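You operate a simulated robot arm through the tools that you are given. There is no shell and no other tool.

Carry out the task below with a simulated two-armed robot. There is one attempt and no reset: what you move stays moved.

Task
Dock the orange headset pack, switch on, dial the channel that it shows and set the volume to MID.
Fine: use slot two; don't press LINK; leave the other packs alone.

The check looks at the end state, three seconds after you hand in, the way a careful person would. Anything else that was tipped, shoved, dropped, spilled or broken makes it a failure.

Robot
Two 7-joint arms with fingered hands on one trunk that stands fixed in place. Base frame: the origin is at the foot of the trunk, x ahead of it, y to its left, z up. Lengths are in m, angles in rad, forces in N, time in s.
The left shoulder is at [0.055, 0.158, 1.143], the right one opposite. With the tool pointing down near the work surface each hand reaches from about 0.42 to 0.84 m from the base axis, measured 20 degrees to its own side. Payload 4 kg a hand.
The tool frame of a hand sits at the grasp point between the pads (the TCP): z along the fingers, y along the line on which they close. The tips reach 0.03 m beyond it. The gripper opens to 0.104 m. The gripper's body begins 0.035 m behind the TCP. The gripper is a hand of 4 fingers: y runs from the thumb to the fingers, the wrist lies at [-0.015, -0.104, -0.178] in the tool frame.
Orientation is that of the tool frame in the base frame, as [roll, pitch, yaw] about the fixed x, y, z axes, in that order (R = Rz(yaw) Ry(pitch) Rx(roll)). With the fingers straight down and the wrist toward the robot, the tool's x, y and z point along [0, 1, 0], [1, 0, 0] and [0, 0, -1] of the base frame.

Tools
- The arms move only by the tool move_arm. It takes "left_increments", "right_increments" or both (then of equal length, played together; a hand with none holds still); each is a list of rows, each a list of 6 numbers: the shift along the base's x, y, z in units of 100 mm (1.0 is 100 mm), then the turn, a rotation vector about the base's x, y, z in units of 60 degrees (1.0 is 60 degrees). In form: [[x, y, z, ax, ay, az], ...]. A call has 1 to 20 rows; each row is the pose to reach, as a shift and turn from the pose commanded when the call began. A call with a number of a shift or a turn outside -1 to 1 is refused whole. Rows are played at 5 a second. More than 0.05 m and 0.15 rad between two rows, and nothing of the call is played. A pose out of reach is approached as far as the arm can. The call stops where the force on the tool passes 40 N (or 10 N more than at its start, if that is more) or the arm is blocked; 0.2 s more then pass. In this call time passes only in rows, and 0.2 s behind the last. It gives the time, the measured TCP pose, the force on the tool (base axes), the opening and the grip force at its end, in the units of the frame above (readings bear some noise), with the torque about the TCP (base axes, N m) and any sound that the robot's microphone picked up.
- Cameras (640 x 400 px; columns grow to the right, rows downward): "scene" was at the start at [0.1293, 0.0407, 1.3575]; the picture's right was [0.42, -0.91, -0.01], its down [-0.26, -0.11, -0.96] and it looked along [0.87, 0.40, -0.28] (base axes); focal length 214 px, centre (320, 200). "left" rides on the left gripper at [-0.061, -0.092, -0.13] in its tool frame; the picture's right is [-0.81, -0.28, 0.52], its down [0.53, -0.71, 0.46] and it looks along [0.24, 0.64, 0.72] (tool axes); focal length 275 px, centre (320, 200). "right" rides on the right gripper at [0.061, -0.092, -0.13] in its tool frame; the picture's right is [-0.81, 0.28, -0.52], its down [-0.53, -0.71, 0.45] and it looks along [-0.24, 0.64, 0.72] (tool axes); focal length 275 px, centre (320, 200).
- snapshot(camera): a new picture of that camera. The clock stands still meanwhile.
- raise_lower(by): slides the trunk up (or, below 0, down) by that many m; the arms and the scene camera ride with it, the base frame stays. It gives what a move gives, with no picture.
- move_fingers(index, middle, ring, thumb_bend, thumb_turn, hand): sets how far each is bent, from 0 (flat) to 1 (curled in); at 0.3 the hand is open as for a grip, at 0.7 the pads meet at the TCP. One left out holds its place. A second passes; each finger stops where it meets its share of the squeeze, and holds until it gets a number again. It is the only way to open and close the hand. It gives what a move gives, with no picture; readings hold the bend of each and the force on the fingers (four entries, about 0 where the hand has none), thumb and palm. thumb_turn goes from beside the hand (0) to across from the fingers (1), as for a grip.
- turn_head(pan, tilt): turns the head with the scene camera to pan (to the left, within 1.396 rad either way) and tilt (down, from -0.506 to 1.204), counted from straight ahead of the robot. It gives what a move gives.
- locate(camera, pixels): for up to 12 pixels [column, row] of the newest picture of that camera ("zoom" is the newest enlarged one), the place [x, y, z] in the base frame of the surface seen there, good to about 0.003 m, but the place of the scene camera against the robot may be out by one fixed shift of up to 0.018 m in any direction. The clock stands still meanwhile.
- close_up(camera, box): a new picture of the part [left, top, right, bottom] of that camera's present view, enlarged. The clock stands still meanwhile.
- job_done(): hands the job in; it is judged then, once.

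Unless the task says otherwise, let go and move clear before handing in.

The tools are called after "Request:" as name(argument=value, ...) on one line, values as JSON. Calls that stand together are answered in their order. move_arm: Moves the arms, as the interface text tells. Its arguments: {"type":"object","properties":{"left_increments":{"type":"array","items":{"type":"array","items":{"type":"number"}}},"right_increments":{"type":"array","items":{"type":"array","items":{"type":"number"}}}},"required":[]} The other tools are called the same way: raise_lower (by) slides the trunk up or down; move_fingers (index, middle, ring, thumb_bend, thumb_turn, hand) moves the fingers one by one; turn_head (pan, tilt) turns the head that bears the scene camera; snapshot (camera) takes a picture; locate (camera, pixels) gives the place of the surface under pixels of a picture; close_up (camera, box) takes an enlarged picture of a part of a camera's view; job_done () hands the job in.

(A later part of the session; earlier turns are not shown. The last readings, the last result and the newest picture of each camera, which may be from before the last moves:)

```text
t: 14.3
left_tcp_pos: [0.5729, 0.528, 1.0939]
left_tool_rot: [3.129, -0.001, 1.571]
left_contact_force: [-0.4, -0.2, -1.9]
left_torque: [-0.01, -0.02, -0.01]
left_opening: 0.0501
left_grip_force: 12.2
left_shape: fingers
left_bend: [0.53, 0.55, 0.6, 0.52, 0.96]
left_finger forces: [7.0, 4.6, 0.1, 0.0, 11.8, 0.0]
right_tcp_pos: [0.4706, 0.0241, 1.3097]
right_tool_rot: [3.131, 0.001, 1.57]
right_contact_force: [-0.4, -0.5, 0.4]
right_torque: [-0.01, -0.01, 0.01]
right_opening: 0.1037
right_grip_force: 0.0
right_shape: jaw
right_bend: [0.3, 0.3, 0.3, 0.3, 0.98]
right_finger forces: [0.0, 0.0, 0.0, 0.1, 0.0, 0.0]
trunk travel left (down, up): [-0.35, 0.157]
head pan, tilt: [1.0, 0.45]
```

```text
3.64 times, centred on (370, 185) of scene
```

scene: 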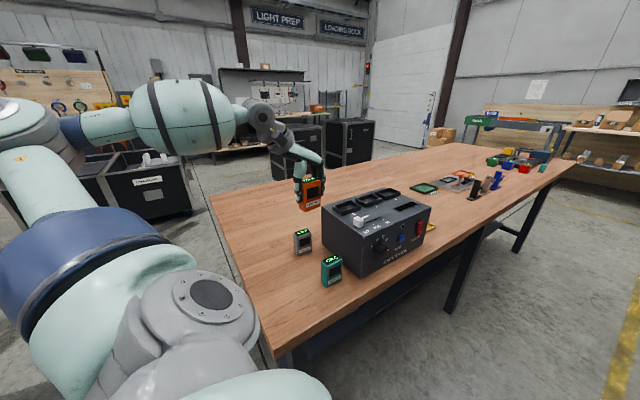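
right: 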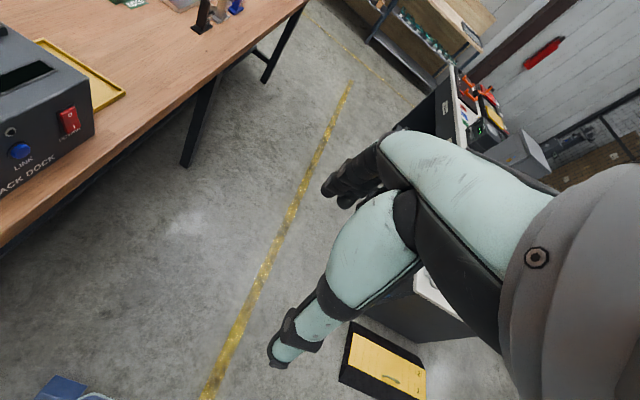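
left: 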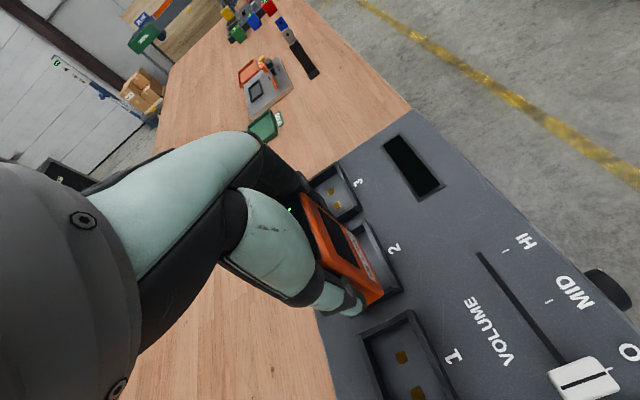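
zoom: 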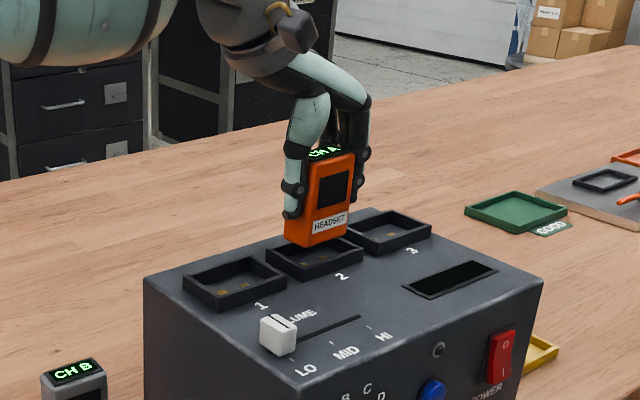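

Request:
locate(camera="zoom", pixels=[[288, 233], [306, 243], [346, 232], [268, 252], [303, 278], [362, 258], [328, 238], [325, 225], [310, 175], [352, 160], [267, 247], [303, 270]])

Request:
close_up(camera="left", box=[270, 160, 430, 340])

Request:
locate(camera="zoom", pixels=[[388, 300], [355, 312], [380, 268], [314, 153], [367, 150], [465, 330], [335, 390], [378, 155], [440, 325], [338, 372], [215, 85], [365, 315]])

```text
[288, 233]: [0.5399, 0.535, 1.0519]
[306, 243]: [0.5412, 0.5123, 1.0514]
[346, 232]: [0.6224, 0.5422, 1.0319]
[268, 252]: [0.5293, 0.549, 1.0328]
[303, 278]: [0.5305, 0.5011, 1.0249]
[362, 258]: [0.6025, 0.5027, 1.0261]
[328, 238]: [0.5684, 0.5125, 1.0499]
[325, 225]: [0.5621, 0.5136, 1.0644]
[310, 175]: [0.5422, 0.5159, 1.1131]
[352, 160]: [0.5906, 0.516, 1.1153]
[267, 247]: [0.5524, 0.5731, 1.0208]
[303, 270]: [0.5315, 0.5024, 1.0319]
```

```text
2.22 times, centred on (350, 250) of left
```

zoom: 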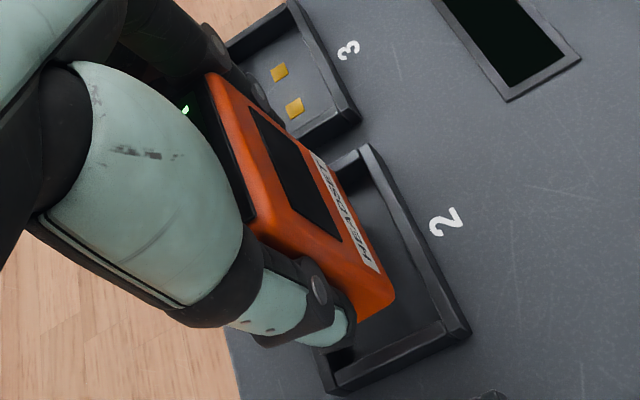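

```text
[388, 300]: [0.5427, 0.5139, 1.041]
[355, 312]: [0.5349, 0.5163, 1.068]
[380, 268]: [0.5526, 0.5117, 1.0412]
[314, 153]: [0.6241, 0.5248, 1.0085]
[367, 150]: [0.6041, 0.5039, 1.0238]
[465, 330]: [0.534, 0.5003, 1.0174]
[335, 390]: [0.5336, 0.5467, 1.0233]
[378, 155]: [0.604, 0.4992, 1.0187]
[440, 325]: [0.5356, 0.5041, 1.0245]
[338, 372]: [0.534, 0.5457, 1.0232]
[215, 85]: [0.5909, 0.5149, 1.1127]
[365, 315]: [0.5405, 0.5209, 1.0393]
```

The pack is aligned within ~3 mm of the slot centre (pack −x edge 0.541, slot 0.534–0.604, front y 0.513 vs rim 0.502). I'll nudge +2 mm in x and lower into the slot.

Request:
move_arm(left_increments=[[0.02, 0, 0, 0, 0, 0], [0.02, 0, -0.06, 0, 0, 0], [0.02, 0, -0.12, 0, 0, 0], [0.02, 0, -0.17, 0, 0, 0], [0.02, 0, -0.2, 0, 0, 0], [0.02, 0, -0.2, 0, 0, 0]])

Request:
close_up(camera="left", box=[270, 160, 430, 340])

Request:
close_up(camera="scene", box=[320, 130, 420, 240])

```text
t: 15.7
left_tcp_pos: [0.5756, 0.5299, 1.0749]
left_tool_rot: [3.128, 0.0, 1.571]
left_contact_force: [0.0, 0.6, -2.0]
left_torque: [0.01, 0.03, -0.02]
left_opening: 0.05
left_grip_force: 11.8
left_shape: fingers
left_bend: [0.53, 0.55, 0.6, 0.52, 0.96]
left_finger forces: [7.1, 4.7, 0.1, 0.0, 11.7, 0.0]
right_tcp_pos: [0.4711, 0.0238, 1.3102]
right_tool_rot: [3.129, 0.001, 1.571]
right_contact_force: [-0.1, -0.8, 0.6]
right_torque: [-0.02, 0.03, -0.02]
right_opening: 0.104
right_grip_force: 0.1
right_shape: jaw
right_bend: [0.3, 0.3, 0.3, 0.3, 0.98]
right_finger forces: [0.0, 0.0, 0.0, 0.0, 0.0, 0.1]
trunk travel left (down, up): [-0.35, 0.157]
head pan, tilt: [1.0, 0.45]
```

```text
2.22 times, centred on (350, 250) of left
```

zoom: 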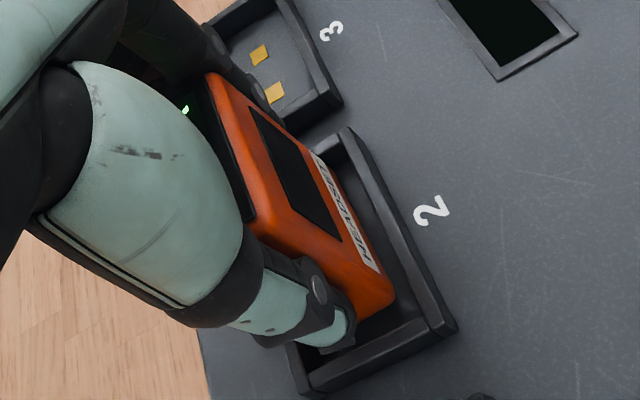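

```text
3.64 times, centred on (370, 185) of scene
```

zoom: 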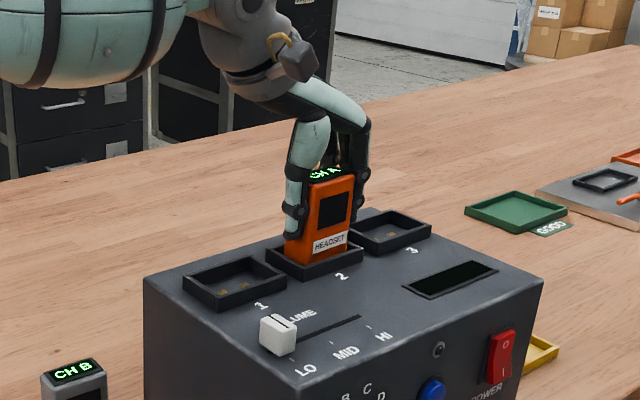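

The pack is entering the rim freely (force still just its weight). Lowering the last few mm while watching for support force.

Request:
move_arm(left_increments=[[0, 0, -0.02, 0, 0, 0], [0, 0, -0.04, 0, 0, 0], [0, 0, -0.04, 0, 0, 0]])

```text
t: 16.5
left_tcp_pos: [0.5746, 0.5276, 1.0701]
left_tool_rot: [3.129, 0.0, 1.57]
left_contact_force: [-0.5, -0.2, 1.2]
left_torque: [0.08, -0.05, -0.03]
left_opening: 0.0501
left_grip_force: 11.4
left_shape: fingers
left_bend: [0.53, 0.55, 0.6, 0.52, 0.96]
left_finger forces: [6.9, 4.8, 0.0, 0.0, 12.2, 0.1]
right_tcp_pos: [0.4703, 0.0239, 1.3101]
right_tool_rot: [3.13, 0.001, 1.572]
right_contact_force: [1.8, 1.0, 0.5]
right_torque: [0.0, 0.0, -0.01]
right_opening: 0.1038
right_grip_force: 0.1
right_shape: jaw
right_bend: [0.3, 0.3, 0.3, 0.3, 0.98]
right_finger forces: [0.1, 0.0, 0.0, 0.0, 0.0, 0.0]
trunk travel left (down, up): [-0.35, 0.157]
head pan, tilt: [1.0, 0.45]
```

Fz went from −2 to +1.2 N, so it has touched the floor. I'll press slightly more to check it's seated.

Request:
move_arm(left_increments=[[0, 0, -0.01, 0, 0, 0], [0, 0, -0.025, 0, 0, 0], [0, 0, -0.025, 0, 0, 0]])

Request:
close_up(camera="scene", box=[320, 130, 420, 240])

```text
t: 17.3
left_tcp_pos: [0.575, 0.5286, 1.0694]
left_tool_rot: [3.125, 0.001, 1.569]
left_contact_force: [-0.8, 1.2, 9.6]
left_torque: [0.03, -0.2, 0.0]
left_opening: 0.0501
left_grip_force: 12.4
left_shape: fingers
left_bend: [0.53, 0.55, 0.6, 0.52, 0.96]
left_finger forces: [7.0, 5.5, 0.0, 0.1, 12.9, 0.0]
right_tcp_pos: [0.468, 0.0242, 1.3097]
right_tool_rot: [3.129, 0.0, 1.572]
right_contact_force: [-1.0, 1.4, 0.8]
right_torque: [0.04, -0.03, 0.01]
right_opening: 0.104
right_grip_force: 0.0
right_shape: jaw
right_bend: [0.3, 0.3, 0.3, 0.3, 0.98]
right_finger forces: [0.0, 0.0, 0.0, 0.0, 0.0, 0.0]
trunk travel left (down, up): [-0.35, 0.157]
head pan, tilt: [1.0, 0.45]
```

```text
3.64 times, centred on (370, 185) of scene
```

zoom: 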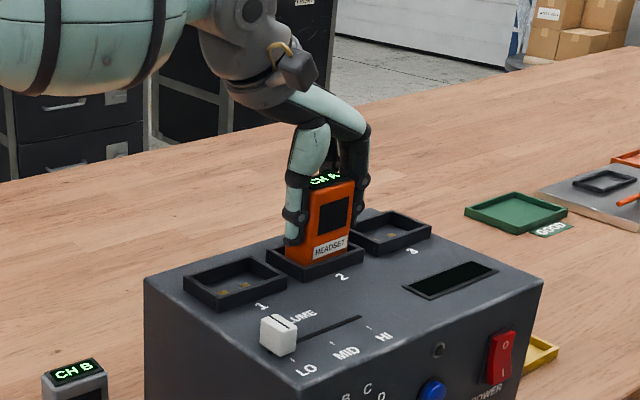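

It rests on the slot floor (9.6 N push, no more travel). I'll relieve the push, open and retreat upward.

Request:
move_arm(left_increments=[[0, 0, 0.025, 0, 0, 0], [0, 0, 0.025, 0, 0, 0]])

Request:
move_fingers(hand="left", index=0.38, middle=0.38, ring=0.38, thumb_bend=0.38)

Request:
close_up(camera="scene", box=[320, 130, 420, 240])

Request:
close_up(camera="left", box=[270, 160, 430, 340])

```text
t: 17.9
left_tcp_pos: [0.5748, 0.5287, 1.0698]
left_tool_rot: [3.129, 0.0, 1.571]
left_contact_force: [0.9, 0.4, 3.9]
left_torque: [0.04, -0.15, 0.01]
left_opening: 0.0504
left_grip_force: 12.2
left_shape: fingers
left_bend: [0.53, 0.55, 0.6, 0.52, 0.96]
left_finger forces: [7.3, 5.6, 0.0, 0.1, 12.2, 0.1]
right_tcp_pos: [0.4685, 0.0242, 1.3108]
right_tool_rot: [3.13, 0.001, 1.57]
right_contact_force: [-1.2, -0.7, 0.3]
right_torque: [0.01, 0.0, -0.01]
right_opening: 0.1037
right_grip_force: 0.0
right_shape: jaw
right_bend: [0.3, 0.3, 0.3, 0.3, 0.98]
right_finger forces: [0.1, 0.0, 0.0, 0.0, 0.0, 0.0]
trunk travel left (down, up): [-0.35, 0.157]
head pan, tilt: [1.0, 0.45]
```

```text
t: 18.9
left_tcp_pos: [0.5748, 0.5277, 1.0697]
left_tool_rot: [3.131, 0.002, 1.572]
left_contact_force: [-0.3, 0.6, 0.2]
left_torque: [0.0, -0.01, -0.03]
left_opening: 0.0824
left_grip_force: 0.2
left_shape: fingers
left_bend: [0.38, 0.38, 0.38, 0.38, 0.97]
left_finger forces: [0.0, 0.0, 0.1, 0.0, 0.0, 0.1]
right_tcp_pos: [0.4687, 0.024, 1.3098]
right_tool_rot: [3.128, 0.002, 1.571]
right_contact_force: [-0.1, 0.7, 1.0]
right_torque: [0.01, -0.01, 0.01]
right_opening: 0.1039
right_grip_force: 0.0
right_shape: jaw
right_bend: [0.3, 0.3, 0.3, 0.3, 0.98]
right_finger forces: [0.0, 0.0, 0.1, 0.0, 0.0, 0.0]
trunk travel left (down, up): [-0.35, 0.157]
head pan, tilt: [1.0, 0.45]
```

```text
3.64 times, centred on (370, 185) of scene
```

zoom: 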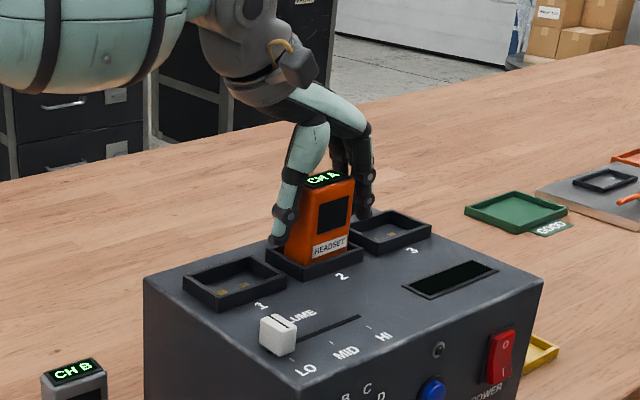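

```text
2.22 times, centred on (350, 250) of left
```

zoom: 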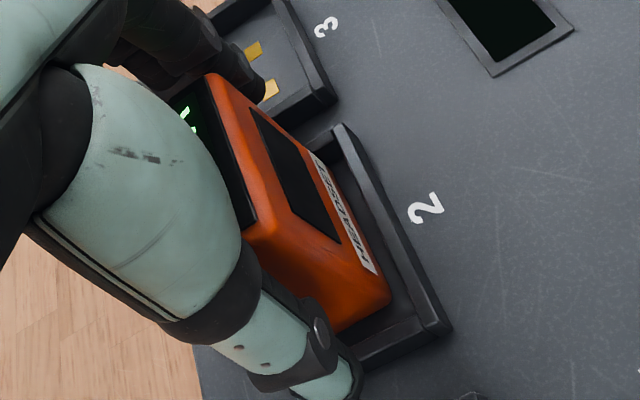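

The pack stands free in slot 2 still showing CH A. Raising the left hand clear.

Request:
move_arm(left_increments=[[0, 0, 0.15, 0, 0, 0], [0, 0, 0.4, 0, 0, 0], [0, 0, 0.7, 0, 0, 0], [0, 0, 1.0, 0, 0, 0]])

Request:
move_arm(left_increments=[[-0.2, 0, 0.3, 0, 0, 0], [-0.5, 0, 0.5, 0, 0, 0], [-0.8, 0, 0.5, 0, 0, 0], [-1.0, 0, 0.5, 0, 0, 0]])

Request:
turn_head(pan=0.75, tilt=0.6)

Request:
snapshot(camera="scene")

Request:
snapshot(camera="left")

```text
t: 19.9
left_tcp_pos: [0.5758, 0.5268, 1.1695]
left_tool_rot: [3.129, 0.0, 1.572]
left_contact_force: [0.3, 0.0, -0.3]
left_torque: [0.03, 0.01, 0.02]
left_opening: 0.0827
left_grip_force: 0.0
left_shape: fingers
left_bend: [0.38, 0.38, 0.38, 0.38, 0.97]
left_finger forces: [0.0, 0.0, 0.1, 0.0, 0.0, 0.0]
right_tcp_pos: [0.4706, 0.0232, 1.3087]
right_tool_rot: [3.13, 0.001, 1.57]
right_contact_force: [-0.1, 0.1, 0.5]
right_torque: [0.0, -0.01, 0.0]
right_opening: 0.1039
right_grip_force: 0.0
right_shape: jaw
right_bend: [0.3, 0.3, 0.3, 0.3, 0.98]
right_finger forces: [0.1, 0.1, 0.0, 0.0, 0.0, 0.0]
trunk travel left (down, up): [-0.35, 0.157]
head pan, tilt: [1.0, 0.45]
```

```text
t: 20.9
left_tcp_pos: [0.4737, 0.5292, 1.2216]
left_tool_rot: [3.13, 0.001, 1.573]
left_contact_force: [0.5, 1.3, -0.5]
left_torque: [0.03, 0.02, -0.01]
left_opening: 0.0828
left_grip_force: 0.1
left_shape: fingers
left_bend: [0.38, 0.38, 0.38, 0.38, 0.97]
left_finger forces: [0.0, 0.0, 0.1, 0.1, 0.0, 0.1]
right_tcp_pos: [0.4679, 0.0241, 1.3091]
right_tool_rot: [3.128, 0.002, 1.57]
right_contact_force: [-0.5, 0.4, -0.4]
right_torque: [-0.01, 0.0, 0.04]
right_opening: 0.1037
right_grip_force: 0.0
right_shape: jaw
right_bend: [0.3, 0.3, 0.3, 0.3, 0.98]
right_finger forces: [0.0, 0.0, 0.0, 0.0, 0.0, 0.1]
trunk travel left (down, up): [-0.35, 0.157]
head pan, tilt: [1.0, 0.45]
```

```text
t: 21.7
left_tcp_pos: [0.4751, 0.5295, 1.2209]
left_tool_rot: [3.13, -0.001, 1.573]
left_contact_force: [-0.7, 0.2, -0.8]
left_torque: [0.02, 0.02, 0.02]
left_opening: 0.0828
left_grip_force: 0.1
left_shape: fingers
left_bend: [0.38, 0.38, 0.38, 0.38, 0.97]
left_finger forces: [0.1, 0.0, 0.0, 0.0, 0.0, 0.0]
right_tcp_pos: [0.4702, 0.0233, 1.3094]
right_tool_rot: [3.129, 0.001, 1.57]
right_contact_force: [-0.1, -0.2, -0.1]
right_torque: [-0.03, -0.04, 0.01]
right_opening: 0.1039
right_grip_force: 0.0
right_shape: jaw
right_bend: [0.3, 0.3, 0.3, 0.3, 0.98]
right_finger forces: [0.1, 0.1, 0.0, 0.0, 0.0, 0.0]
trunk travel left (down, up): [-0.35, 0.157]
head pan, tilt: [0.75, 0.6]
```

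```text
taken
```

scene: 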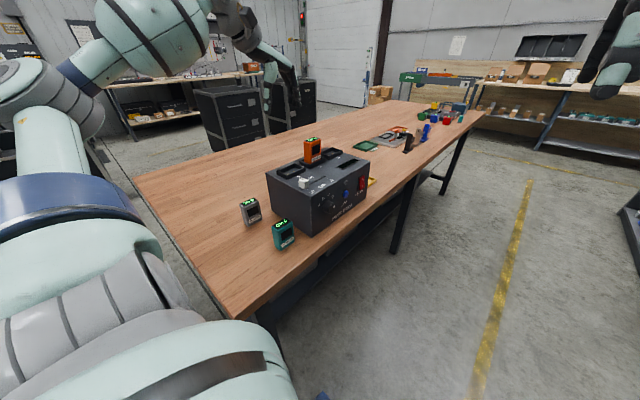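

```text
taken
```

left: 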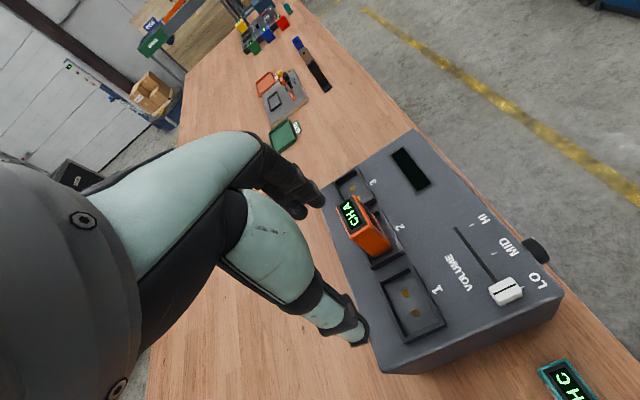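

The pack is docked in slot 2 at (365,225) in the left view. Next I'll retract the left hand, lower the trunk a bit for the right arm's reach, and start rotating the right hand so its fingers point at the dock's front (+y).

Request:
move_arm(left_increments=[[-0.3, 0.1, 0.25, 0, 0, 0], [-0.6, 0.2, 0.5, 0, 0, 0], [-0.9, 0.3, 0.75, 0, 0, 0], [-1.0, 0.4, 1.0, 0, 0, 0]])

Request:
raise_lower(by=-0.13)

Request:
snapshot(camera="scene")

```text
t: 22.7
left_tcp_pos: [0.3735, 0.5696, 1.3224]
left_tool_rot: [3.13, -0.001, 1.573]
left_contact_force: [-0.4, -1.0, -0.4]
left_torque: [0.04, 0.03, 0.03]
left_opening: 0.0827
left_grip_force: 0.1
left_shape: fingers
left_bend: [0.38, 0.38, 0.38, 0.38, 0.97]
left_finger forces: [0.0, 0.0, 0.1, 0.1, 0.0, 0.0]
right_tcp_pos: [0.4688, 0.0243, 1.3106]
right_tool_rot: [3.131, 0.0, 1.57]
right_contact_force: [-0.4, 0.0, 0.2]
right_torque: [-0.03, -0.02, -0.01]
right_opening: 0.1039
right_grip_force: 0.0
right_shape: jaw
right_bend: [0.3, 0.3, 0.3, 0.3, 0.98]
right_finger forces: [0.1, 0.0, 0.1, 0.0, 0.1, 0.1]
trunk travel left (down, up): [-0.35, 0.157]
head pan, tilt: [0.75, 0.6]
```

```text
t: 24.3
left_tcp_pos: [0.3754, 0.5697, 1.1923]
left_tool_rot: [3.13, 0.0, 1.573]
left_contact_force: [0.4, -0.5, 0.2]
left_torque: [-0.02, -0.02, -0.01]
left_opening: 0.0829
left_grip_force: 0.0
left_shape: fingers
left_bend: [0.38, 0.38, 0.38, 0.38, 0.97]
left_finger forces: [0.1, 0.1, 0.1, 0.0, 0.0, 0.0]
right_tcp_pos: [0.4686, 0.0242, 1.1807]
right_tool_rot: [3.129, 0.001, 1.572]
right_contact_force: [-0.8, -0.4, -0.9]
right_torque: [0.02, 0.01, 0.0]
right_opening: 0.1037
right_grip_force: 0.0
right_shape: jaw
right_bend: [0.3, 0.3, 0.3, 0.3, 0.98]
right_finger forces: [0.0, 0.1, 0.0, 0.0, 0.1, 0.0]
trunk travel left (down, up): [-0.22, 0.287]
head pan, tilt: [0.75, 0.6]
```

```text
taken
```

scene: 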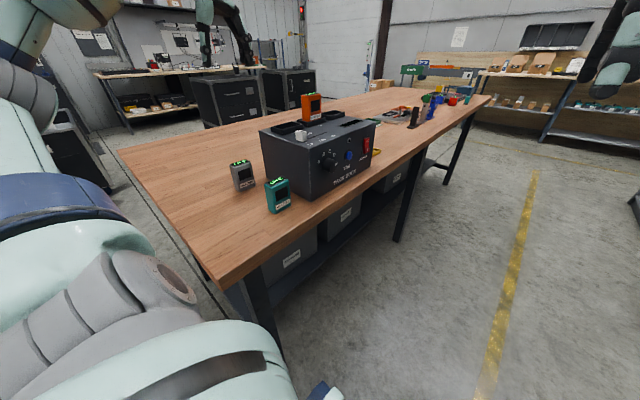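

Now rotating the right hand about +x so the fingers point toward +y, staying well clear of the table.

Request:
move_arm(right_increments=[[0, 0, 0, 0.14, 0, 0], [0, 0, 0, 0.28, 0, 0], [0, 0, 0, 0.42, 0, 0], [0, 0, 0, 0.56, 0, 0], [0, 0, -0.1, 0.7, 0, 0], [0, 0, -0.2, 0.84, 0, 0], [0, 0, -0.3, 0.97, 0, 0]])

Request:
move_arm(right_increments=[[0, 0, -0.2, 0.14, 0, 0], [0, 0, -0.4, 0.28, 0, 0], [0, 0, -0.6, 0.42, 0, 0], [0, 0, -0.8, 0.53, 0, 0]])

Request:
snapshot(camera="right")

Request:
snapshot(camera="scene")

```text
t: 25.9
left_tcp_pos: [0.3751, 0.5689, 1.1926]
left_tool_rot: [3.129, -0.002, 1.572]
left_contact_force: [-0.6, 0.1, 0.1]
left_torque: [0.01, 0.0, 0.0]
left_opening: 0.0828
left_grip_force: 0.1
left_shape: fingers
left_bend: [0.38, 0.38, 0.38, 0.38, 0.97]
left_finger forces: [0.0, 0.0, 0.1, 0.0, 0.1, 0.1]
right_tcp_pos: [0.4683, 0.0238, 1.1511]
right_tool_rot: [3.131, -1.02, 1.567]
right_contact_force: [0.7, -0.8, 0.1]
right_torque: [-0.01, 0.07, -0.02]
right_opening: 0.1037
right_grip_force: 0.0
right_shape: jaw
right_bend: [0.3, 0.3, 0.3, 0.3, 0.98]
right_finger forces: [0.0, 0.0, 0.0, 0.0, 0.0, 0.0]
trunk travel left (down, up): [-0.22, 0.287]
head pan, tilt: [0.75, 0.6]
```

```text
t: 26.9
left_tcp_pos: [0.3762, 0.5695, 1.1926]
left_tool_rot: [3.13, 0.0, 1.572]
left_contact_force: [0.1, -0.2, 0.1]
left_torque: [0.03, -0.01, -0.02]
left_opening: 0.0827
left_grip_force: 0.0
left_shape: fingers
left_bend: [0.38, 0.38, 0.38, 0.38, 0.97]
left_finger forces: [0.1, 0.1, 0.0, 0.0, 0.1, 0.0]
right_tcp_pos: [0.4705, 0.0236, 1.071]
right_tool_rot: [0.084, -1.57, -1.667]
right_contact_force: [-0.3, 0.4, -0.7]
right_torque: [0.0, 0.01, 0.03]
right_opening: 0.1043
right_grip_force: 0.1
right_shape: jaw
right_bend: [0.3, 0.3, 0.3, 0.3, 0.98]
right_finger forces: [0.0, 0.0, 0.0, 0.1, 0.1, 0.2]
trunk travel left (down, up): [-0.22, 0.287]
head pan, tilt: [0.75, 0.6]
```

```text
taken
```

right: 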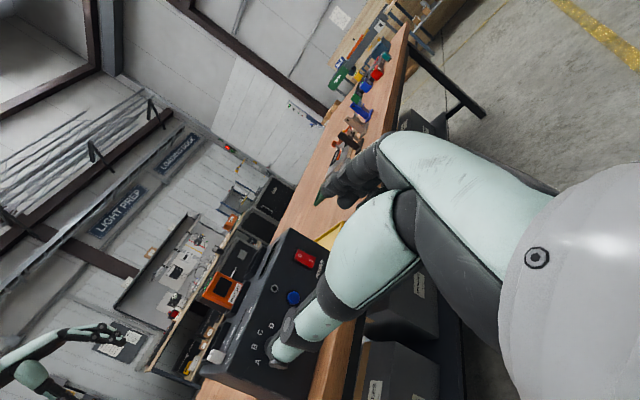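

```text
taken
```

scene: 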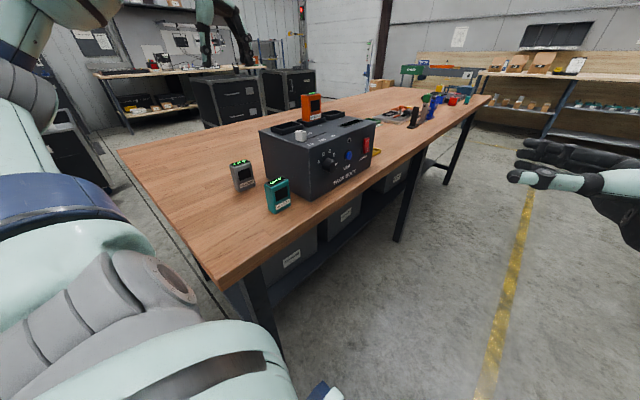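

The right hand now points at the dock front; the right camera sees the power rocker at (305,258), the LED at (275,290) and LINK at (293,297). I'll zoom and locate.

Request:
close_up(camera="right", box=[200, 220, 330, 390])

Request:
close_up(camera="scene", box=[300, 110, 390, 200])

```text
2.35 times, centred on (265, 305) of right
```

zoom: 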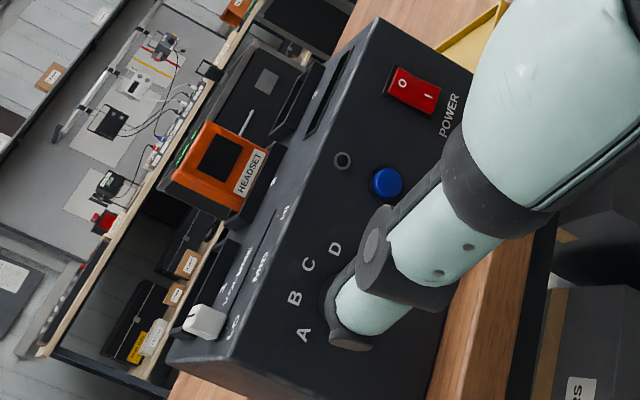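

```text
4.44 times, centred on (345, 155) of scene
```

zoom: 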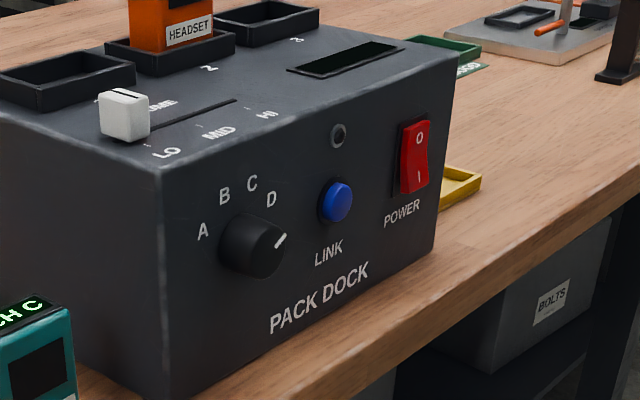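

Request:
close_up(camera="right", box=[200, 220, 330, 390])

Request:
locate(camera="zoom", pixels=[[402, 82], [428, 103], [413, 91], [396, 70], [388, 90], [440, 90], [430, 115], [343, 160], [386, 183], [334, 249], [305, 335], [375, 20]])

Request:
close_up(camera="right", box=[270, 235, 330, 275])

```text
2.35 times, centred on (265, 305) of right
```

zoom: 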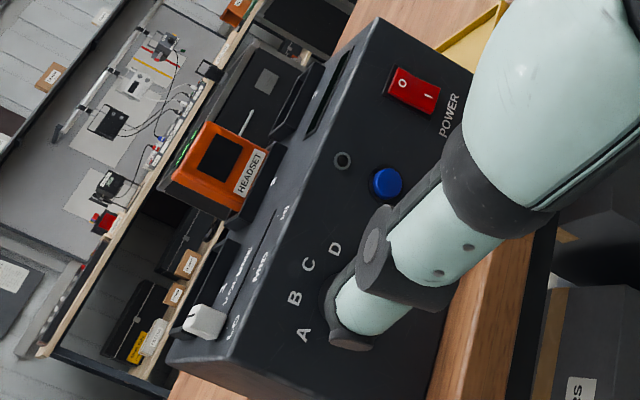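

```text
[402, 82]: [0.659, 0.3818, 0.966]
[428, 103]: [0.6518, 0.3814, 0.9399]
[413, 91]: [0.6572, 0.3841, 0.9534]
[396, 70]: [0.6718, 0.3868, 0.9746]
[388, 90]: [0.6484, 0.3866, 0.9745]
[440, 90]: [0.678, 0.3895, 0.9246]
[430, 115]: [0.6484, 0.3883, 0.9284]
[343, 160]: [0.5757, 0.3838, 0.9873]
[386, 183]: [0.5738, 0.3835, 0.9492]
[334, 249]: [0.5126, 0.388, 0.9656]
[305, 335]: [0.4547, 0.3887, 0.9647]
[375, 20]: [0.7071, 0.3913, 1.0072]
```

```text
10.00 times, centred on (300, 255) of right
```

zoom: 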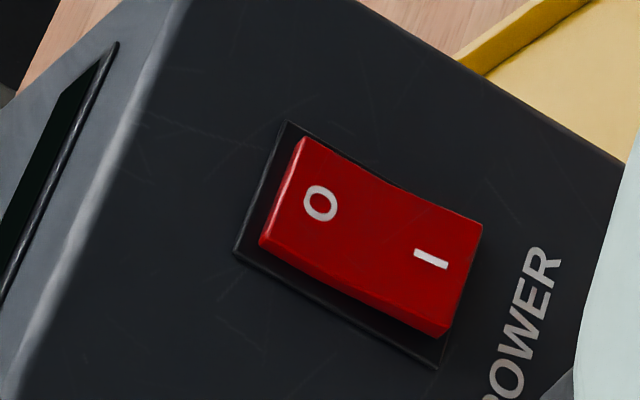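

The rocker is x 0.648–0.675, z 0.930–0.974, with the I half centred at ≈(0.659, 0.381, 0.939). I'll shape the right hand into a narrow pinch probe (middle + thumb), others curled.

Request:
move_fingers(hand="right", index=1.0, ring=1.0, middle=0.69, thumb_bend=0.69)

Request:
snapshot(camera="right")

Request:
turn_head(pan=0.45, tilt=0.6)

Request:
snapshot(camera="scene")

```text
t: 27.9
left_tcp_pos: [0.3754, 0.5696, 1.1918]
left_tool_rot: [3.129, 0.0, 1.572]
left_contact_force: [-0.2, 0.3, 0.0]
left_torque: [-0.01, 0.0, -0.01]
left_opening: 0.083
left_grip_force: 0.0
left_shape: fingers
left_bend: [0.38, 0.38, 0.38, 0.38, 0.97]
left_finger forces: [0.1, 0.0, 0.0, 0.0, 0.0, 0.1]
right_tcp_pos: [0.4691, 0.0241, 1.0724]
right_tool_rot: [1.29, -1.569, -2.874]
right_contact_force: [0.2, -0.6, 0.8]
right_torque: [0.04, -0.01, -0.01]
right_opening: 0.0061
right_grip_force: 0.1
right_shape: fingers
right_bend: [0.81, 0.69, 1.0, 0.65, 0.97]
right_finger forces: [0.1, 0.0, 0.1, 0.0, 0.1, 0.0]
trunk travel left (down, up): [-0.22, 0.287]
head pan, tilt: [0.75, 0.6]
```

```text
taken
```

right: 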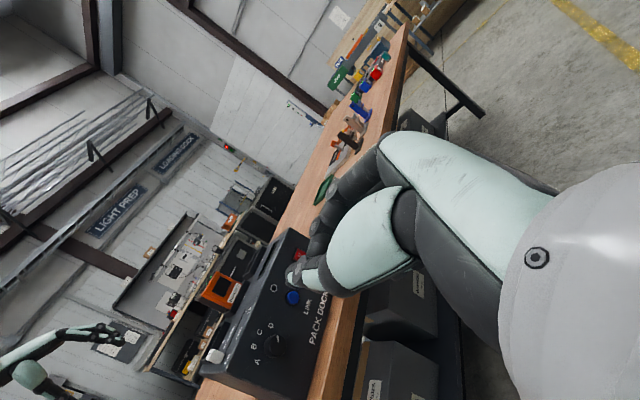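

```text
t: 28.7
left_tcp_pos: [0.3751, 0.5684, 1.1919]
left_tool_rot: [3.129, 0.001, 1.574]
left_contact_force: [-0.2, 0.3, 0.2]
left_torque: [-0.02, 0.04, 0.02]
left_opening: 0.0829
left_grip_force: 0.0
left_shape: fingers
left_bend: [0.38, 0.38, 0.38, 0.38, 0.97]
left_finger forces: [0.0, 0.1, 0.1, 0.1, 0.0, 0.1]
right_tcp_pos: [0.4706, 0.0237, 1.0709]
right_tool_rot: [-1.283, -1.57, -0.3]
right_contact_force: [0.3, 0.2, 0.0]
right_torque: [0.01, 0.01, -0.01]
right_opening: 0.0077
right_grip_force: 0.0
right_shape: fingers
right_bend: [0.82, 0.69, 1.0, 0.65, 0.97]
right_finger forces: [0.0, 0.0, 0.1, 0.0, 0.1, 0.0]
trunk travel left (down, up): [-0.22, 0.287]
head pan, tilt: [0.45, 0.6]
```

```text
taken
```

scene: 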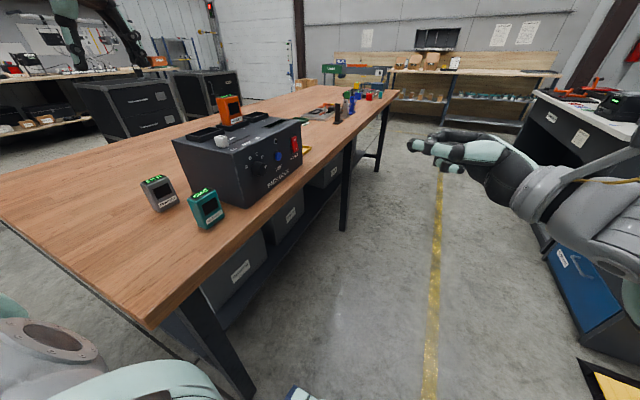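

I'll zoom in to see the probe tip shape and locate it.

Request:
close_up(camera="scene", box=[390, 110, 510, 200])

Request:
close_up(camera="right", box=[260, 170, 380, 310])

Request:
locate(camera="zoom", pixels=[[85, 310], [105, 300], [90, 290], [100, 320], [150, 240], [145, 190], [185, 130], [130, 270], [150, 290], [125, 300], [180, 280], [125, 225]])

```text
4.44 times, centred on (450, 155) of scene
```

zoom: 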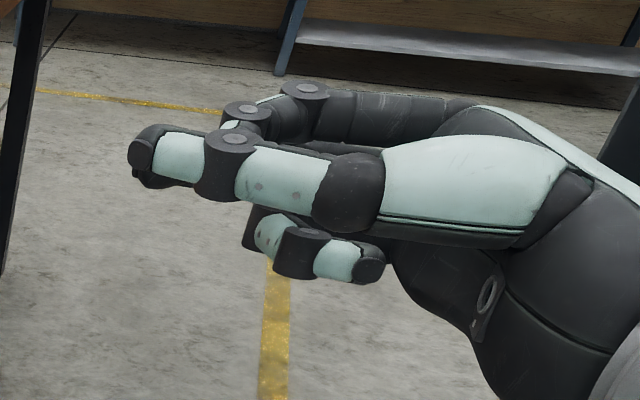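

```text
2.86 times, centred on (320, 240) of right
```

zoom: 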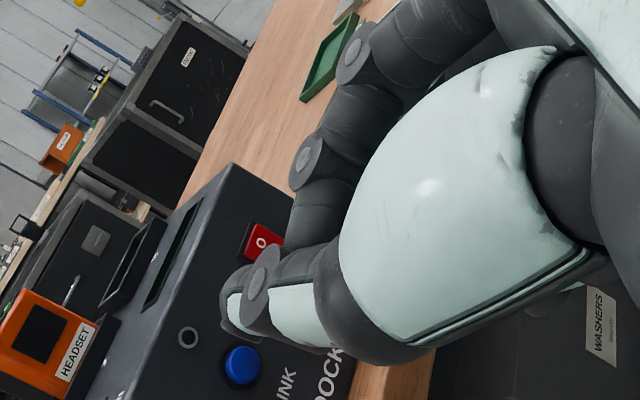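

```text
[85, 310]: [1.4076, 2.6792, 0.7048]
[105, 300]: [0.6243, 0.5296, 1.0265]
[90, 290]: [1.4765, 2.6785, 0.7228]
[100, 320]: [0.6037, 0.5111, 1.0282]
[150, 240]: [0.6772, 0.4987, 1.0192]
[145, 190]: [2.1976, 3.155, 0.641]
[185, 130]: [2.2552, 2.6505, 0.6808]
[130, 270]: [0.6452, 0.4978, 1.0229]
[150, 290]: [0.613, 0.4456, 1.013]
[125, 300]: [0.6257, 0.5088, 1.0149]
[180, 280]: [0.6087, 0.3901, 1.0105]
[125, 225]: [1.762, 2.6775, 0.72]
```

Request:
locate(camera="zoom", pixels=[[225, 308], [232, 295], [230, 325], [245, 338], [258, 285], [305, 160], [268, 262], [290, 310], [262, 242], [252, 252], [225, 318], [285, 265]])

```text
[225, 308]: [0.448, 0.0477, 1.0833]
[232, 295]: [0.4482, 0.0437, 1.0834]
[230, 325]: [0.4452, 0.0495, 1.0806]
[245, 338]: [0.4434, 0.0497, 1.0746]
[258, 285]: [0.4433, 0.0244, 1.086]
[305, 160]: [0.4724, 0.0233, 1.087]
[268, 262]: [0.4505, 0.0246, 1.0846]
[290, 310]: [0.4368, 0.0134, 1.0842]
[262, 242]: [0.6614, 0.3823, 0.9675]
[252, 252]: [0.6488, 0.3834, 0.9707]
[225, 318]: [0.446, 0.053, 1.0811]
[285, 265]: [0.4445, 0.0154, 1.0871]
```

The thumb tip leads the probe at about TCP+(−0.018, +0.03, 0). I'll bring the hand in front of the rocker, stopping ~7 cm short.

Request:
move_arm(right_increments=[[0.25, 0.1, -0.25, 0, 0, 0], [0.5, 0.2, -0.5, 0, 0, 0], [0.75, 0.3, -0.75, 0, 0, 0], [1.0, 0.4, -1.0, 0, 0, 0]])

Request:
move_arm(right_increments=[[0.25, 0.25, -0.1, 0, 0, 0], [0.5, 0.5, -0.2, 0, 0, 0], [0.75, 0.75, -0.3, 0, 0, 0], [1.0, 1.0, -0.34, 0, 0, 0]])

Request:
move_arm(right_increments=[[0.07, 0.3, 0, 0, 0, 0], [0.07, 0.6, 0, 0, 0, 0], [0.07, 0.9, 0, 0, 0, 0]])

Request:
snapshot(camera="scene")

Request:
snapshot(camera="right")

```text
t: 29.7
left_tcp_pos: [0.3757, 0.5708, 1.1918]
left_tool_rot: [3.132, 0.001, 1.573]
left_contact_force: [0.3, 0.1, 0.6]
left_torque: [0.0, 0.02, 0.0]
left_opening: 0.0827
left_grip_force: 0.0
left_shape: fingers
left_bend: [0.38, 0.38, 0.38, 0.38, 0.97]
left_finger forces: [0.0, 0.0, 0.0, 0.0, 0.0, 0.0]
right_tcp_pos: [0.5724, 0.0668, 0.9704]
right_tool_rot: [1.69, -1.569, 3.011]
right_contact_force: [0.1, 0.1, 1.3]
right_torque: [-0.01, 0.02, 0.0]
right_opening: 0.0093
right_grip_force: 0.1
right_shape: fingers
right_bend: [0.83, 0.69, 1.0, 0.65, 0.97]
right_finger forces: [0.0, 0.0, 0.0, 0.0, 0.0, 0.0]
trunk travel left (down, up): [-0.22, 0.287]
head pan, tilt: [0.45, 0.6]
```

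```text
t: 30.7
left_tcp_pos: [0.3755, 0.5713, 1.1903]
left_tool_rot: [3.128, -0.001, 1.572]
left_contact_force: [-0.4, 0.1, -0.3]
left_torque: [0.01, -0.03, 0.02]
left_opening: 0.0829
left_grip_force: 0.1
left_shape: fingers
left_bend: [0.38, 0.38, 0.38, 0.38, 0.97]
left_finger forces: [0.0, 0.0, 0.0, 0.0, 0.0, 0.0]
right_tcp_pos: [0.6746, 0.1621, 0.9346]
right_tool_rot: [-2.057, -1.57, 0.471]
right_contact_force: [0.2, 0.6, -0.3]
right_torque: [-0.02, -0.02, 0.04]
right_opening: 0.0468
right_grip_force: 0.0
right_shape: fingers
right_bend: [1.0, 0.69, 1.0, 0.69, 0.97]
right_finger forces: [0.0, 0.0, 0.0, 0.0, 0.1, 0.0]
trunk travel left (down, up): [-0.22, 0.287]
head pan, tilt: [0.45, 0.6]
```

```text
t: 31.5
left_tcp_pos: [0.3754, 0.5715, 1.191]
left_tool_rot: [3.129, 0.001, 1.573]
left_contact_force: [-0.2, 0.4, -0.3]
left_torque: [-0.04, 0.04, -0.01]
left_opening: 0.0827
left_grip_force: 0.0
left_shape: fingers
left_bend: [0.38, 0.38, 0.38, 0.38, 0.97]
left_finger forces: [0.1, 0.1, 0.0, 0.0, 0.1, 0.0]
right_tcp_pos: [0.6801, 0.2579, 0.9369]
right_tool_rot: [2.26, -1.569, 2.437]
right_contact_force: [-0.4, 0.0, -0.1]
right_torque: [0.0, -0.03, 0.02]
right_opening: 0.0468
right_grip_force: 0.0
right_shape: fingers
right_bend: [1.0, 0.69, 1.0, 0.69, 0.97]
right_finger forces: [0.0, 0.1, 0.1, 0.0, 0.1, 0.0]
trunk travel left (down, up): [-0.22, 0.287]
head pan, tilt: [0.45, 0.6]
```

```text
taken
```

scene: 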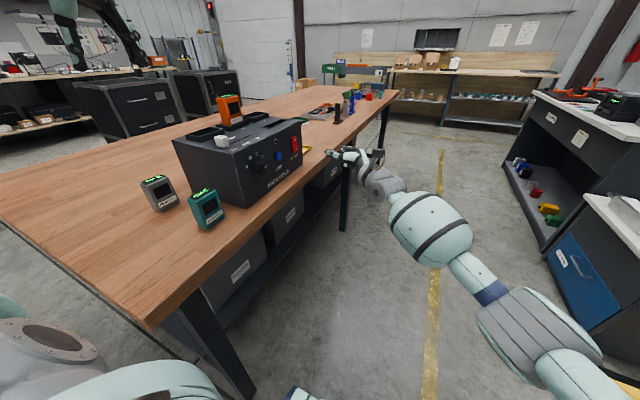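

```text
taken
```

right: 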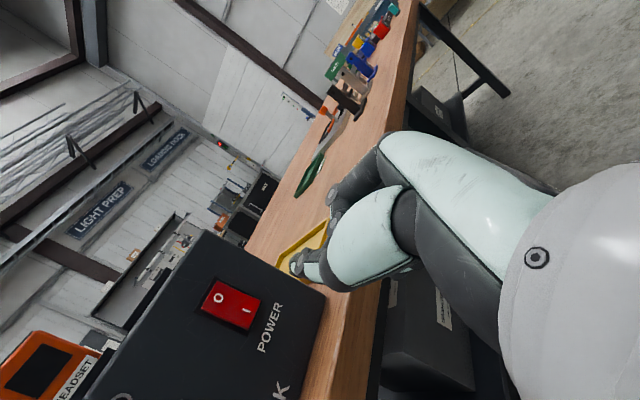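

The index has finished curling. I'll zoom to get the actual tip location relative to the rocker.

Request:
close_up(camera="right", box=[190, 200, 350, 340])

Request:
close_up(camera="scene", box=[270, 110, 400, 210])

```text
2.86 times, centred on (270, 270) of right
```

zoom: 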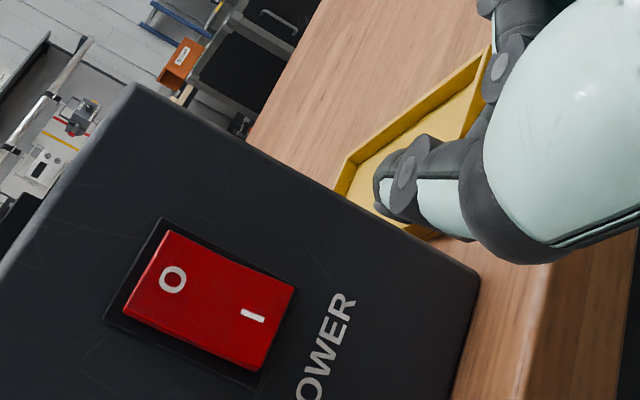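

```text
4.00 times, centred on (335, 160) of scene
```

zoom: 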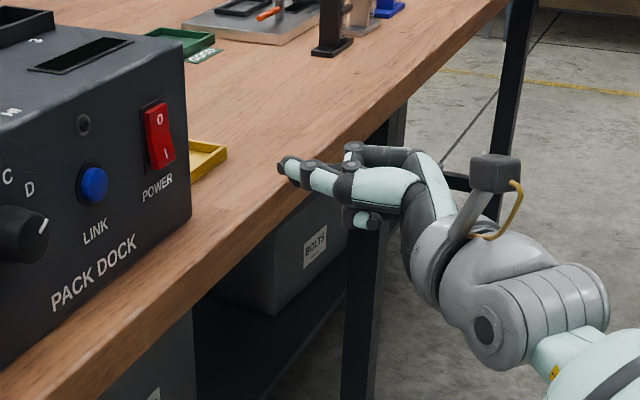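

Request:
locate(camera="zoom", pixels=[[283, 162], [290, 172], [312, 180], [345, 152], [360, 220], [230, 240], [300, 195], [160, 125], [163, 155], [93, 185]])

Request:
close_up(camera="right", box=[190, 200, 350, 340])

Request:
locate(camera="zoom", pixels=[[378, 195], [385, 180], [380, 210], [400, 155], [405, 180], [385, 205], [252, 315], [172, 278], [275, 325], [240, 315], [460, 330], [255, 360]])

```text
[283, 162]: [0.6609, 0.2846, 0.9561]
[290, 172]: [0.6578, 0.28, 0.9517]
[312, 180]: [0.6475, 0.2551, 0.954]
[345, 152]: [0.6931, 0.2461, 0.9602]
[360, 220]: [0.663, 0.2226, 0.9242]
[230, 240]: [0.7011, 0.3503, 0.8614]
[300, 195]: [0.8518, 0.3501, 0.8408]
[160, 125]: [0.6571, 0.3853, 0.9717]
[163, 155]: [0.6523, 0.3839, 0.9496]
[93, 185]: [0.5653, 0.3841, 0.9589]
```

```text
2.86 times, centred on (270, 270) of right
```

zoom: 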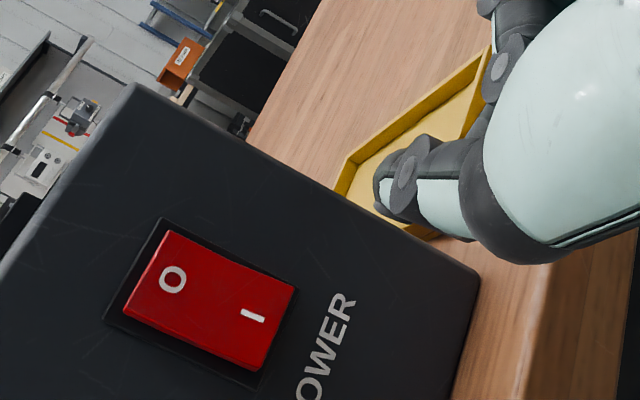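

```text
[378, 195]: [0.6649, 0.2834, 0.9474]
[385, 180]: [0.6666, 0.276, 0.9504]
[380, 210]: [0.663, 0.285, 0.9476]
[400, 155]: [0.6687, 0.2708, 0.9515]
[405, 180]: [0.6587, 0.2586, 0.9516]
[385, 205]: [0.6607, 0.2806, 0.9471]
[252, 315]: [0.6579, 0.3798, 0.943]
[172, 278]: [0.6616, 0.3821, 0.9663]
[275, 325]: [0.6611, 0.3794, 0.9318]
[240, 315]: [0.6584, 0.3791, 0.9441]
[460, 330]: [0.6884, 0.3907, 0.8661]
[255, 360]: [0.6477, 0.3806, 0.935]
```

Thumb tip is at ≈(0.667, 0.287, 0.938) and the I half at ≈(0.66, 0.380, 0.938). I'll shift −6 mm in x and approach to ~8 mm short.

Request:
move_arm(right_increments=[[-0.06, 0.2, 0, 0, 0, 0], [-0.06, 0.4, 0, 0, 0, 0], [-0.06, 0.6, 0, 0, 0, 0], [-0.06, 0.8, -0.01, 0, 0, 0], [-0.06, 0.84, -0.01, 0, 0, 0]])

Request:
close_up(camera="right", box=[230, 180, 390, 320])

Request:
close_up(camera="scene", box=[240, 110, 370, 210])

```text
t: 32.7
left_tcp_pos: [0.3758, 0.5695, 1.1921]
left_tool_rot: [3.129, 0.0, 1.571]
left_contact_force: [0.6, 0.2, -0.1]
left_torque: [0.02, -0.02, 0.04]
left_opening: 0.0827
left_grip_force: 0.2
left_shape: fingers
left_bend: [0.38, 0.38, 0.38, 0.38, 0.97]
left_finger forces: [0.0, 0.1, 0.0, 0.0, 0.0, 0.1]
right_tcp_pos: [0.6765, 0.342, 0.9347]
right_tool_rot: [-1.261, -1.568, -0.323]
right_contact_force: [0.4, 0.1, -0.3]
right_torque: [0.03, 0.03, 0.02]
right_opening: 0.0466
right_grip_force: 0.1
right_shape: fingers
right_bend: [1.0, 0.69, 1.0, 0.69, 0.97]
right_finger forces: [0.0, 0.0, 0.0, 0.0, 0.0, 0.0]
trunk travel left (down, up): [-0.22, 0.287]
head pan, tilt: [0.45, 0.6]
```

```text
2.86 times, centred on (310, 250) of right
```

zoom: 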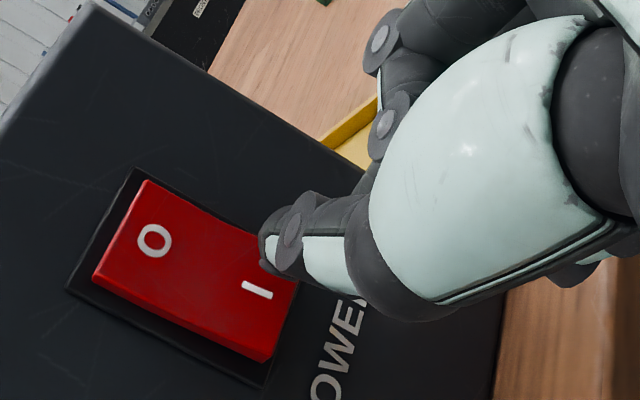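

```text
4.00 times, centred on (305, 160) of scene
```

zoom: 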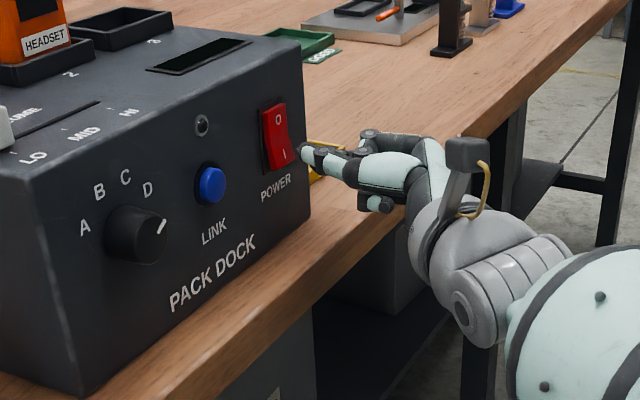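

The tip faces the I end, slightly to the +x side. I'll shift −4 mm x and press in small steps.

Request:
move_arm(right_increments=[[-0.04, 0.0, 0, 0, 0, 0], [-0.04, 0.04, 0, 0, 0, 0], [-0.04, 0.08, 0, 0, 0, 0], [-0.04, 0.1, 0, 0, 0, 0]])

Request:
close_up(camera="right", box=[230, 180, 390, 320])

```text
t: 33.7
left_tcp_pos: [0.375, 0.5694, 1.1922]
left_tool_rot: [3.128, 0.0, 1.572]
left_contact_force: [-0.4, 0.5, 0.2]
left_torque: [-0.03, 0.02, 0.0]
left_opening: 0.083
left_grip_force: 0.0
left_shape: fingers
left_bend: [0.38, 0.38, 0.38, 0.38, 0.97]
left_finger forces: [0.0, 0.0, 0.0, 0.0, 0.1, 0.0]
right_tcp_pos: [0.6713, 0.3467, 0.937]
right_tool_rot: [-1.945, -1.569, 0.363]
right_contact_force: [0.7, -0.5, -0.2]
right_torque: [0.02, 0.02, 0.0]
right_opening: 0.0467
right_grip_force: 0.1
right_shape: fingers
right_bend: [1.0, 0.69, 1.0, 0.69, 0.97]
right_finger forces: [0.0, 0.0, 0.1, 0.0, 0.0, 0.0]
right hand out of reach, approached as far as the arm can: row 3, 4
trunk travel left (down, up): [-0.22, 0.287]
head pan, tilt: [0.45, 0.6]
```

```text
2.86 times, centred on (310, 250) of right
```

zoom: 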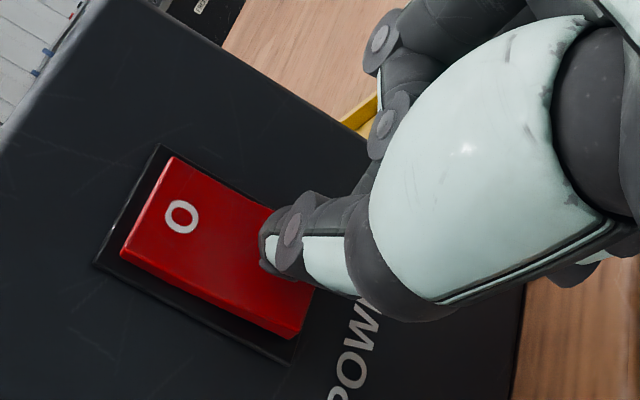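

The arm ran out of reach at y=0.347. I'll back off, raise the hand while lowering the trunk 0.09 m, and turn the hand slightly about z to gain reach.

Request:
move_arm(right_increments=[[0, -0.3, 0, 0, 0, 0], [0, -0.6, 0.1, 0, 0, 0], [0, -0.6, 0.4, 0, 0, -0.12], [0, -0.6, 0.7, 0, 0, -0.25], [0, -0.6, 0.9, 0, 0, -0.25]])

Request:
raise_lower(by=-0.09)

Request:
close_up(camera="right", box=[150, 180, 390, 360])

Request:
snapshot(camera="scene")

```text
t: 34.9
left_tcp_pos: [0.3736, 0.5702, 1.1916]
left_tool_rot: [3.127, 0.0, 1.571]
left_contact_force: [0.6, -0.1, -0.5]
left_torque: [-0.04, 0.0, 0.03]
left_opening: 0.0827
left_grip_force: 0.0
left_shape: fingers
left_bend: [0.38, 0.38, 0.38, 0.38, 0.97]
left_finger forces: [0.1, 0.0, 0.0, 0.0, 0.0, 0.1]
right_tcp_pos: [0.7062, 0.2632, 1.0341]
right_tool_rot: [-2.258, -1.565, 0.46]
right_contact_force: [0.0, 0.2, -0.4]
right_torque: [0.0, 0.03, 0.0]
right_opening: 0.047
right_grip_force: 0.1
right_shape: fingers
right_bend: [1.0, 0.69, 1.0, 0.69, 0.98]
right_finger forces: [0.0, 0.1, 0.0, 0.1, 0.1, 0.0]
right hand out of reach, approached as far as the arm can: row 4, 5
trunk travel left (down, up): [-0.22, 0.287]
head pan, tilt: [0.45, 0.6]
```

```text
t: 36.1
left_tcp_pos: [0.3757, 0.5704, 1.1013]
left_tool_rot: [3.13, -0.002, 1.572]
left_contact_force: [-0.3, -0.5, 0.4]
left_torque: [0.02, 0.02, -0.02]
left_opening: 0.0827
left_grip_force: 0.0
left_shape: fingers
left_bend: [0.38, 0.38, 0.38, 0.38, 0.97]
left_finger forces: [0.1, 0.0, 0.0, 0.0, 0.0, 0.0]
right_tcp_pos: [0.7093, 0.2616, 0.9427]
right_tool_rot: [-2.533, -1.569, 0.736]
right_contact_force: [-0.9, -0.1, 1.0]
right_torque: [0.02, -0.02, -0.01]
right_opening: 0.0466
right_grip_force: 0.0
right_shape: fingers
right_bend: [1.0, 0.69, 1.0, 0.69, 0.98]
right_finger forces: [0.0, 0.1, 0.1, 0.0, 0.0, 0.0]
trunk travel left (down, up): [-0.13, 0.377]
head pan, tilt: [0.45, 0.6]
```

```text
2.22 times, centred on (270, 270) of right
```

zoom: 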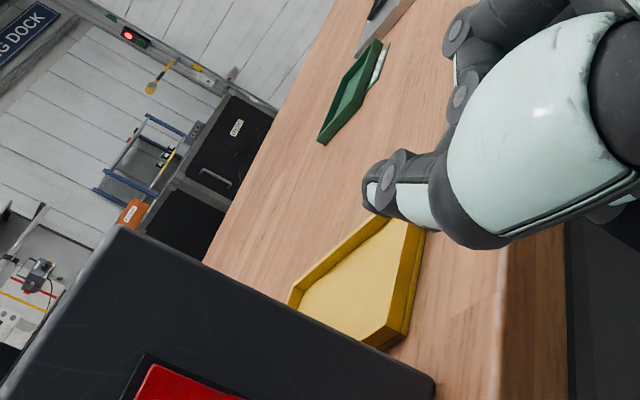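

```text
taken
```

scene: 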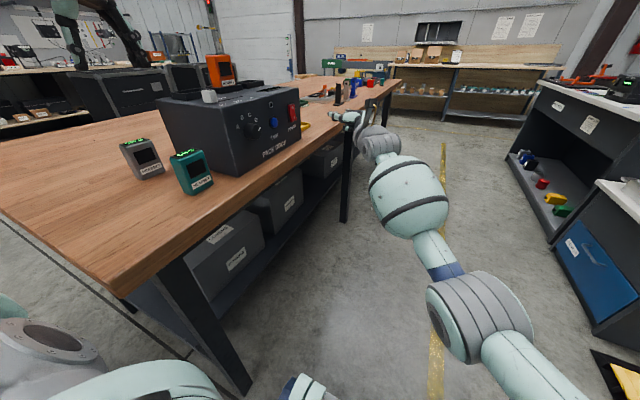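

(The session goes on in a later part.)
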